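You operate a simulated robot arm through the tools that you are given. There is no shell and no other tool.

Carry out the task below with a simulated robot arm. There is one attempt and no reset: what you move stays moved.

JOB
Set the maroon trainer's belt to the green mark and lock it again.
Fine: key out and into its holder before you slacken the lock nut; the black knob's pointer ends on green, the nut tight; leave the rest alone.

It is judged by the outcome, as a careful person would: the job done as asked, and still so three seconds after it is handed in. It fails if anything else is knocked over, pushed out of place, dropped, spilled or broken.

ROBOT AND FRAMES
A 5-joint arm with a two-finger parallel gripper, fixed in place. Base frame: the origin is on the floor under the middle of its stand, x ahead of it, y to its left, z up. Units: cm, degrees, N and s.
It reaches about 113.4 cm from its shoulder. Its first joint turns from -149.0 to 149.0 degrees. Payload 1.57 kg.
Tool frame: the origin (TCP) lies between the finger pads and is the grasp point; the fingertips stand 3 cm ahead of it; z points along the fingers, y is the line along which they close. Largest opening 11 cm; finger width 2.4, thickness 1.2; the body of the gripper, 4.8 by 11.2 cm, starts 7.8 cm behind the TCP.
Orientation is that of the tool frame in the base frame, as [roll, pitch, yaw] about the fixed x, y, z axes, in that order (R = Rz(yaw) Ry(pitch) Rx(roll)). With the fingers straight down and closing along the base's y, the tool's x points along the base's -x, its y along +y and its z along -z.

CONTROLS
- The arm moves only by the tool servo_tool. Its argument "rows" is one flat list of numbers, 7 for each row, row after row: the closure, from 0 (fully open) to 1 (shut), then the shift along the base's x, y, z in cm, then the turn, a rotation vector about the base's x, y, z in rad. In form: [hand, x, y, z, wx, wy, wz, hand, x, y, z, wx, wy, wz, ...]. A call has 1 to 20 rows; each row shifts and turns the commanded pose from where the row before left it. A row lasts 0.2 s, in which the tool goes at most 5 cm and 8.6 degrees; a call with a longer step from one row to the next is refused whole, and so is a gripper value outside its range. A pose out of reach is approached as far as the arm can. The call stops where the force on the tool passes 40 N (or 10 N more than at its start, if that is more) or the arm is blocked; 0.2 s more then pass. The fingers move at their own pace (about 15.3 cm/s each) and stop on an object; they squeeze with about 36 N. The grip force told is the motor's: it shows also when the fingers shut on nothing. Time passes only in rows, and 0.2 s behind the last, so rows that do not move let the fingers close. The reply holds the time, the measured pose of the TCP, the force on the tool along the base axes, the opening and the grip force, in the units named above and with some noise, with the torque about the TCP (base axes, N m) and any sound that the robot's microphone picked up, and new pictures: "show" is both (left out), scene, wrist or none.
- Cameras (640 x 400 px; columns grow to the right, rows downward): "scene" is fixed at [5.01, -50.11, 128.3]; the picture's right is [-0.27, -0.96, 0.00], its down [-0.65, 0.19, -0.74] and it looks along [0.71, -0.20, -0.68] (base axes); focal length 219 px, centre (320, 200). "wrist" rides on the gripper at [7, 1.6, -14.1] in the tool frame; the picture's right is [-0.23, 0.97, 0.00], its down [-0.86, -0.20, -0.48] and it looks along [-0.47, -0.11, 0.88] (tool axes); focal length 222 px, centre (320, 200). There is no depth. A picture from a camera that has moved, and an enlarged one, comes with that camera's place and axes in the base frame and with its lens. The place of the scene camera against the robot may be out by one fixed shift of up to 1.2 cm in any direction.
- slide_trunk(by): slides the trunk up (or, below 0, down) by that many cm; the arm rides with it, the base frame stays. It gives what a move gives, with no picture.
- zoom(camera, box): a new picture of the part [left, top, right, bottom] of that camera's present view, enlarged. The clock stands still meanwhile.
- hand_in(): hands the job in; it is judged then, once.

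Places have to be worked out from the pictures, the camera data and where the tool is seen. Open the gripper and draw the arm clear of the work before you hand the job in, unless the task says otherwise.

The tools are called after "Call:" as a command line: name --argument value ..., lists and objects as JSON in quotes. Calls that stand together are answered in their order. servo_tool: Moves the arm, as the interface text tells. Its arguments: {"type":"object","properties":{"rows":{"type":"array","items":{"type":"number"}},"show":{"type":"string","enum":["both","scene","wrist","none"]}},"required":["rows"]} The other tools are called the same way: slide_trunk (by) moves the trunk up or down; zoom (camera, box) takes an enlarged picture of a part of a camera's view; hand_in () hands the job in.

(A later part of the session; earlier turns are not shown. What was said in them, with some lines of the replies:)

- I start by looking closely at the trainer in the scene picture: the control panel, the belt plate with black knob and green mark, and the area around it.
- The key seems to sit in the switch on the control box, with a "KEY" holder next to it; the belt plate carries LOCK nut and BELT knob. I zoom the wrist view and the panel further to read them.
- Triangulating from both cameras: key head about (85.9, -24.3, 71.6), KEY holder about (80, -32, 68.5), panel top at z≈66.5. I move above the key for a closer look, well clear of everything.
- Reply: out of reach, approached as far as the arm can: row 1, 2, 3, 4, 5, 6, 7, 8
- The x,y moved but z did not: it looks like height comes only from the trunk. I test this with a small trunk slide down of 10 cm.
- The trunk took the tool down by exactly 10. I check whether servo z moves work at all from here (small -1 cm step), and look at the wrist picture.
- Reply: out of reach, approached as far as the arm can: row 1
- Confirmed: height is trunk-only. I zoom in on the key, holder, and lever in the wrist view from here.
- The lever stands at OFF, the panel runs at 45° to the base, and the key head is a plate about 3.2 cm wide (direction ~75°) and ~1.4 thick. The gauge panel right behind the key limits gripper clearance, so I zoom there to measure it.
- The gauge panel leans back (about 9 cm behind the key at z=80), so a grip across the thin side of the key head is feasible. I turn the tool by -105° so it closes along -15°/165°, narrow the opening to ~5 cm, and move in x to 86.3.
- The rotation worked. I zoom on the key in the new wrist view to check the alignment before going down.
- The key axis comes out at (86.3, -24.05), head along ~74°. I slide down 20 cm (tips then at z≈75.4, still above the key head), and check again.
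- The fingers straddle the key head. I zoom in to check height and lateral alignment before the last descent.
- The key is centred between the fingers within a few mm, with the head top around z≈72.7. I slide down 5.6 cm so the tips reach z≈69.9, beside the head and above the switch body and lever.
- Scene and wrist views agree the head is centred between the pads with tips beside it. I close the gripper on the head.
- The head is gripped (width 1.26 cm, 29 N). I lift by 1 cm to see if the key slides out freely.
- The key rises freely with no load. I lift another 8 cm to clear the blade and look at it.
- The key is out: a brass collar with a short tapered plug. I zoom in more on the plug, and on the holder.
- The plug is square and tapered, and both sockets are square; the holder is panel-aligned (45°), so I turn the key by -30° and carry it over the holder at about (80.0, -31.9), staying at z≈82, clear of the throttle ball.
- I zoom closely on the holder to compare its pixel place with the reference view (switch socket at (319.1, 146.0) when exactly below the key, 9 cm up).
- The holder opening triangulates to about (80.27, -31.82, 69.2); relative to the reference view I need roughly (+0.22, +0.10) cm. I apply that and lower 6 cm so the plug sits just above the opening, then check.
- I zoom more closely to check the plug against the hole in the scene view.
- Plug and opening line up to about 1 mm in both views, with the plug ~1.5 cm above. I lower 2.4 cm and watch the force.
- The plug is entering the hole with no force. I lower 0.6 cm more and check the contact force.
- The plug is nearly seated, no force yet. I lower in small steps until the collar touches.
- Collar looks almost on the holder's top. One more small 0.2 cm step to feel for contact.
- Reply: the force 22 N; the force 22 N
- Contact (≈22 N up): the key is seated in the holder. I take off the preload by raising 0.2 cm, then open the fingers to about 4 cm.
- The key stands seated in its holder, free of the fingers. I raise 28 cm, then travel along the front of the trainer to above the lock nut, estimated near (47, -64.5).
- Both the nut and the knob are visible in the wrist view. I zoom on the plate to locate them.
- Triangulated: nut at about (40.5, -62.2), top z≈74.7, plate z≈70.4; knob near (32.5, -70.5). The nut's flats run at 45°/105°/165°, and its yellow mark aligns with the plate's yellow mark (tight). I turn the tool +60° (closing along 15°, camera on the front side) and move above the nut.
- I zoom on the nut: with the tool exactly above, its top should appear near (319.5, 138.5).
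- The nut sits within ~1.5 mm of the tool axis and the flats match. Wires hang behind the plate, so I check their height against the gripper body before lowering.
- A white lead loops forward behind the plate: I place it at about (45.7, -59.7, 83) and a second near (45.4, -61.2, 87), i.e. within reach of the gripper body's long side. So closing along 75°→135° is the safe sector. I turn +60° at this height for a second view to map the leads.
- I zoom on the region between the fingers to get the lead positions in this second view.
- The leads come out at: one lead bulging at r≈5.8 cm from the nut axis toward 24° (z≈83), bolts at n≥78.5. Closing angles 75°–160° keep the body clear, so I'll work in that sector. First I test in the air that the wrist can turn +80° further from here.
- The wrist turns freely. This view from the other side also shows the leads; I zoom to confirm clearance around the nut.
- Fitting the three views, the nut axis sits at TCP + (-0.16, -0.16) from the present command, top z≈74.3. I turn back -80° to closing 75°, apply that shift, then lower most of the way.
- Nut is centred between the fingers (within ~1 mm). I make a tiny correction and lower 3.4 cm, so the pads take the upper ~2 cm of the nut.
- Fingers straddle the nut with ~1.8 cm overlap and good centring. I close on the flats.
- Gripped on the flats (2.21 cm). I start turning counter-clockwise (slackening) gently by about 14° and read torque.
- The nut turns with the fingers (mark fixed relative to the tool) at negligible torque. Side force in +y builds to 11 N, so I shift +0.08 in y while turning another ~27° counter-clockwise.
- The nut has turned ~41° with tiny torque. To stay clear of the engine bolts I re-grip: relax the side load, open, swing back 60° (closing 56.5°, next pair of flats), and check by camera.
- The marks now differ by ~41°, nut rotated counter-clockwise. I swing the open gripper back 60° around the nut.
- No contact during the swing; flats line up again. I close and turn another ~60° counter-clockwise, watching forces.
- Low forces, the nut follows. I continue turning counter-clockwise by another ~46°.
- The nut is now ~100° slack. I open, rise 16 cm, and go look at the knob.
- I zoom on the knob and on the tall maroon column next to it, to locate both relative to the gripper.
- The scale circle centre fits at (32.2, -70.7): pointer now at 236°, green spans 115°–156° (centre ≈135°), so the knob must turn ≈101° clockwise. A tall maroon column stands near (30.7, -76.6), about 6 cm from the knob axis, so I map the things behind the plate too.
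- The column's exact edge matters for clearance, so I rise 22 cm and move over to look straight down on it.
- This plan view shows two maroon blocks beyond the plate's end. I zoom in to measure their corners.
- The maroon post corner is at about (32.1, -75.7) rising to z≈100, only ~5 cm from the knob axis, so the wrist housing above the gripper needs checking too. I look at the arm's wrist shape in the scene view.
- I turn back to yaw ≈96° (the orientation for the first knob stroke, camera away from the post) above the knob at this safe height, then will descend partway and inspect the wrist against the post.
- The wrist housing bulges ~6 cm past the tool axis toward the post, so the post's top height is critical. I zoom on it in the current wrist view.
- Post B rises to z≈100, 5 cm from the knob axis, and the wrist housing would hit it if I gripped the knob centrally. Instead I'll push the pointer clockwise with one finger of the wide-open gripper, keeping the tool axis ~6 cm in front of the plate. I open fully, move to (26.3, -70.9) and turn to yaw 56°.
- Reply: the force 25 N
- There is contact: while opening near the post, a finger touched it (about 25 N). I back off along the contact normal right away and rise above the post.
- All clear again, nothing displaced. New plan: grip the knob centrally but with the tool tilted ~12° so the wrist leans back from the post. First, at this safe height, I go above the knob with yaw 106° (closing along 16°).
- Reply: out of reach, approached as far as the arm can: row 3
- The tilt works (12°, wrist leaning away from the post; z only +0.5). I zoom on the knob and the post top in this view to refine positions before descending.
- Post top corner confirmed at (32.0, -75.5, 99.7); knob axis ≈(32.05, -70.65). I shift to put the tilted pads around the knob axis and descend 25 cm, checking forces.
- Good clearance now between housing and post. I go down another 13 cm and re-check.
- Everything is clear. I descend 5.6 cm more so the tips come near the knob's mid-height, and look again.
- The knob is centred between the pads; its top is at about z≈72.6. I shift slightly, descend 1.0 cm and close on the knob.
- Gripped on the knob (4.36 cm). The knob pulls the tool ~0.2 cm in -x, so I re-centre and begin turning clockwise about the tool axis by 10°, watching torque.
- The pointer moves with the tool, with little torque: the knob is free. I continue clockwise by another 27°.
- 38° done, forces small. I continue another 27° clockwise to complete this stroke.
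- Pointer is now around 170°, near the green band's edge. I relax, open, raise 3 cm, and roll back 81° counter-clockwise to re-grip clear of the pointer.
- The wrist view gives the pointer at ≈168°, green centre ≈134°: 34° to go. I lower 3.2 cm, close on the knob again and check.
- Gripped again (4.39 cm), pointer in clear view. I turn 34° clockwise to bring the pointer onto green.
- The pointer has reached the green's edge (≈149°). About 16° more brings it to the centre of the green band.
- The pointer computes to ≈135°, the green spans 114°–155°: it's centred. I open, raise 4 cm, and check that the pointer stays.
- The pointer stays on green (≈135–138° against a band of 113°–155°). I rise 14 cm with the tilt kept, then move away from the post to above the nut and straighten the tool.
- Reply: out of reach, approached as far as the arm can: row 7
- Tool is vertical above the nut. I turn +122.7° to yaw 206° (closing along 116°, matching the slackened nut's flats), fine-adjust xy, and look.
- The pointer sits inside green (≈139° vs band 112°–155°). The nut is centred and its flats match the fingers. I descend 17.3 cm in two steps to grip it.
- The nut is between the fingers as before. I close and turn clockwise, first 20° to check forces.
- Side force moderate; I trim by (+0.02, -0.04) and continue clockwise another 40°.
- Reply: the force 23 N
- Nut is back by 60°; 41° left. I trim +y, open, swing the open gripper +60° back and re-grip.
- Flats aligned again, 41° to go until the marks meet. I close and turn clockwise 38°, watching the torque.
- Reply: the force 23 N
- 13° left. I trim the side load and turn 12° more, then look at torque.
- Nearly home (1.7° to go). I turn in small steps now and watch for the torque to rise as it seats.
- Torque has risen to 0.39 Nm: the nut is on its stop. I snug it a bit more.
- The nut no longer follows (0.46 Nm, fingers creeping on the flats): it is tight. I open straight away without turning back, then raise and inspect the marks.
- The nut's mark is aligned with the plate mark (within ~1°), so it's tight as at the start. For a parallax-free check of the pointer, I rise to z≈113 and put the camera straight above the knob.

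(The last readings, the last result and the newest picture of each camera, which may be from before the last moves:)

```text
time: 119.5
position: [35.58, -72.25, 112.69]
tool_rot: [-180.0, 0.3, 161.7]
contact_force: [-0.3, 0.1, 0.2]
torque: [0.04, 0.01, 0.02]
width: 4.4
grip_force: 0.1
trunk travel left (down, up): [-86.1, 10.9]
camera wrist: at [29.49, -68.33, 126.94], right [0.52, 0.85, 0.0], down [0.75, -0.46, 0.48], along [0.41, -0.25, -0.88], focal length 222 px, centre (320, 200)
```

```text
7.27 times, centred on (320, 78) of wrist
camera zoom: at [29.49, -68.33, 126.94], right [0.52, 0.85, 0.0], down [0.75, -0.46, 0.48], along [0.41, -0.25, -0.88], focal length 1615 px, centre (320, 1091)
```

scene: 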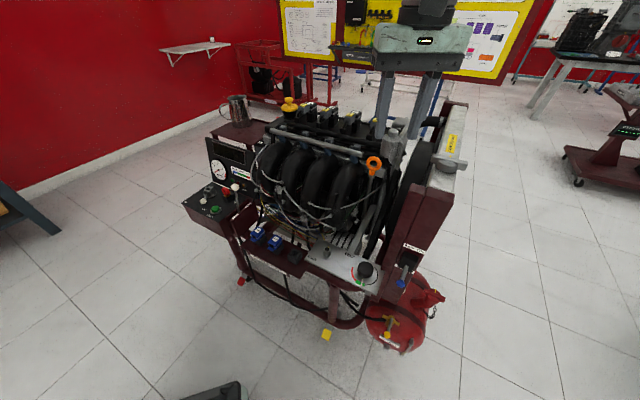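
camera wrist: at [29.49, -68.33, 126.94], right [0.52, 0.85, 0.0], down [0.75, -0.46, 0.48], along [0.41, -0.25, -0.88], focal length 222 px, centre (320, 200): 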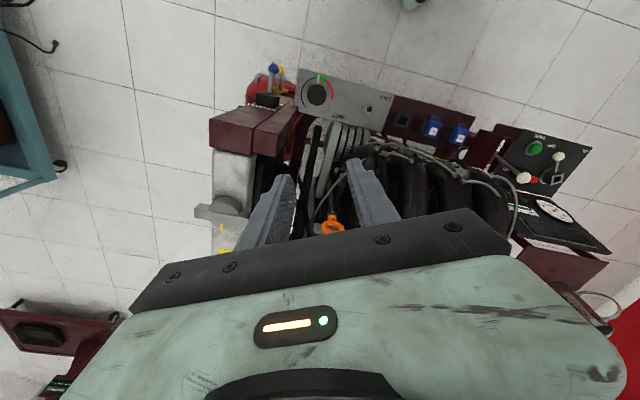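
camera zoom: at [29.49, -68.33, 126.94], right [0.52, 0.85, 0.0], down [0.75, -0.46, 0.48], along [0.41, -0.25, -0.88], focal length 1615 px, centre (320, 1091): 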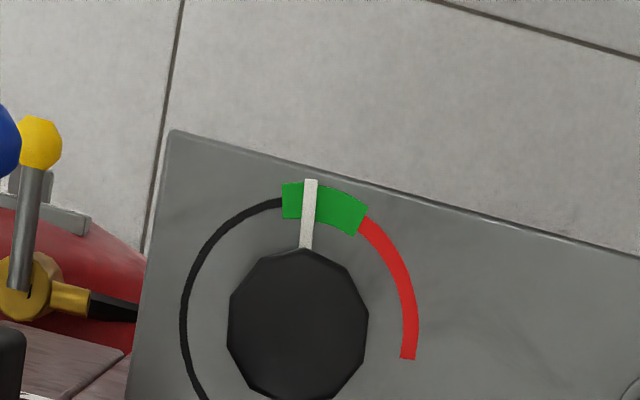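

From straight above, the pointer lies well inside the green band (≈8° from its middle, ≥12° from either edge). I now check the key, lever and other parts in the scene before withdrawing.

Call:
zoom --camera "scene" --box '[170, 150, 330, 250]'

Call:
zoom --camera "scene" --box '[290, 220, 450, 320]'

Call:
zoom --camera "scene" --box '[305, 235, 385, 285]'

```text
4.00 times, centred on (250, 200) of scene
camera zoom: at [5.01, -50.11, 128.3], right [-0.27, -0.96, 0.0], down [-0.65, 0.19, -0.74], along [0.71, -0.2, -0.68], focal length 876 px, centre (600, 200)
```

zoom: 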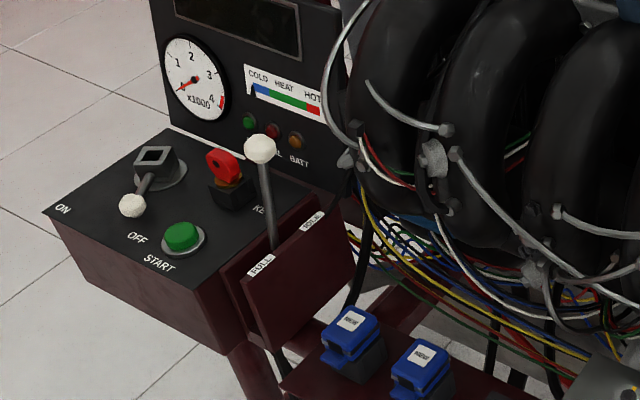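

```text
4.00 times, centred on (370, 270) of scene
camera zoom: at [5.01, -50.11, 128.3], right [-0.27, -0.96, 0.0], down [-0.65, 0.19, -0.74], along [0.71, -0.2, -0.68], focal length 876 px, centre (120, -80)
```

zoom: 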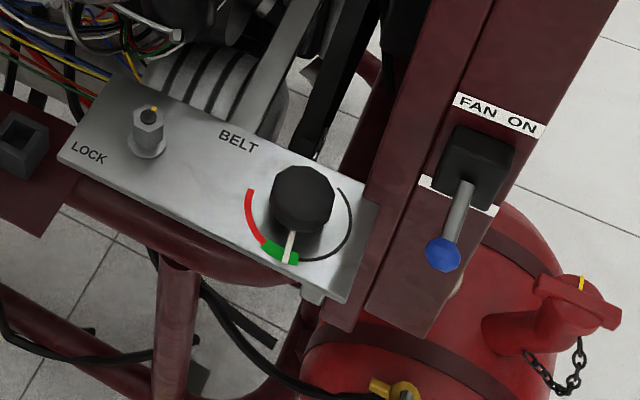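

```text
8.00 times, centred on (345, 260) of scene
camera zoom: at [5.01, -50.11, 128.3], right [-0.27, -0.96, 0.0], down [-0.65, 0.19, -0.74], along [0.71, -0.2, -0.68], focal length 1751 px, centre (120, -280)
```

zoom: 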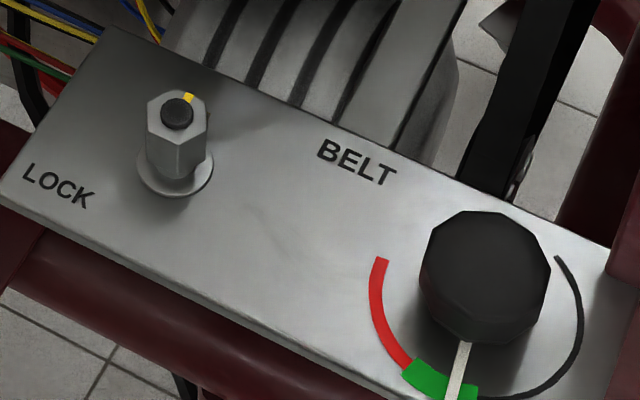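

All as it should be: key seated in its holder, switch lever still OFF, throttle and fan levers unchanged, nut mark back at its original place, pointer on green. I open the gripper and draw the arm clear to the front.

Call:
servo_tool --rows '[0.3, -0.5, 2.5, 0, 0, 0, 0, 0.3, -0.5, 3.2, 0, 0, 0, 0, 0.2, 0, 3.2, 0, 0, 0, 0, 0, 0, 3.2, 0, 0, 0, 0, 0, 0, 3.2, 0, 0, 0, 0, 0, 0.3, 3.2, 0, 0, 0, 0, 0, 0.3, 3.2, 0, 0, 0, 0, 0, 0.3, 3.2, 0, 0, 0, 0, 0, 0.3, 3.2, 0, 0, 0, 0, 0, 0.3, 3.2, 0, 0, 0, 0]' --show "both"

Call:
zoom --camera "scene" --box '[180, 90, 470, 350]'

```text
time: 121.8
position: [36.76, -41.81, 112.78]
tool_rot: [179.9, -0.1, 161.4]
contact_force: [-1.2, -0.2, 0.1]
torque: [0.01, -0.01, -0.01]
width: 10.98
grip_force: 0.0
out of reach, approached as far as the arm can: row 10
trunk travel left (down, up): [-86.1, 10.9]
camera wrist: at [30.7, -37.91, 126.95], right [0.52, 0.85, 0.0], down [0.75, -0.46, 0.48], along [0.41, -0.25, -0.88], focal length 222 px, centre (320, 200)
```

scene: 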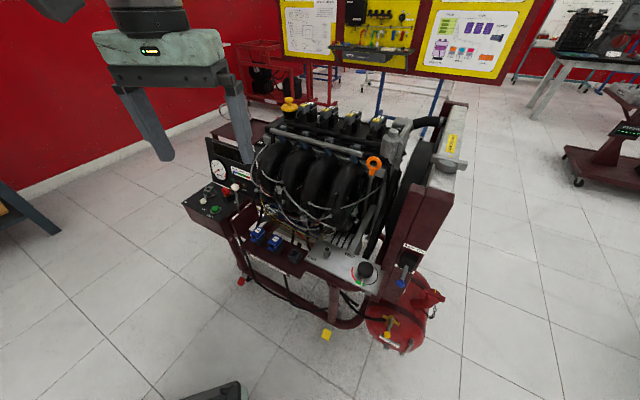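
wrist: 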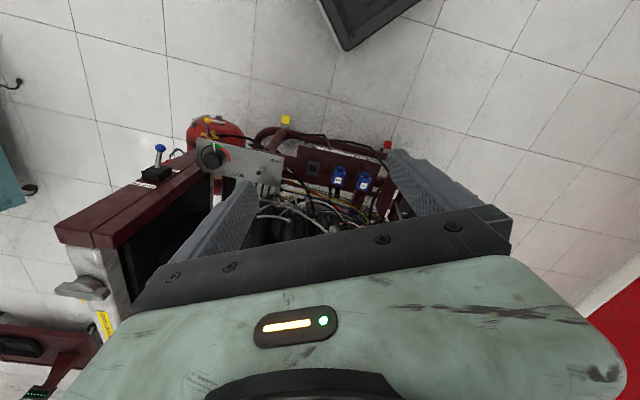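

```text
1.54 times, centred on (325, 220) of scene
camera zoom: at [5.01, -50.11, 128.3], right [-0.27, -0.96, 0.0], down [-0.65, 0.19, -0.74], along [0.71, -0.2, -0.68], focal length 337 px, centre (312, 169)
```

zoom: 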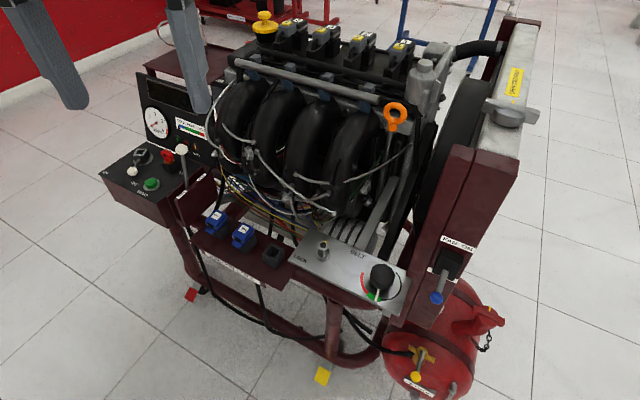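

The arm is clear and still, the gripper is open and empty. The key is in its holder, the nut is tight with its marks aligned and the pointer is on green. I hand the job in.

Call:
hand_in

```text
The job is handed in.
```

The belt is set to the green mark and locked again, and I've handed the job in.

- **Key:** I pulled it out and seated it in the KEY holder before touching the lock nut. The switch lever stayed at OFF.
- **Lock nut:** I slackened it about 100°, then turned it back until it stopped at about 0.46 Nm. Its yellow mark lines up with the plate mark again, within about 1°.
- **Knob:** the pointer is inside the green band, about 8° from its middle and at least 12° from either edge. It still pointed there after I tightened the nut.
- **Contact:** while I was getting into position for the knob, one finger touched the maroon post beside it, with about 25 N. I backed off straight away and saw nothing moved or damaged.
- **Everything else:** the throttle lever, fan lever and other parts look the same as at the start. The gripper was open and the arm clear when I handed in.
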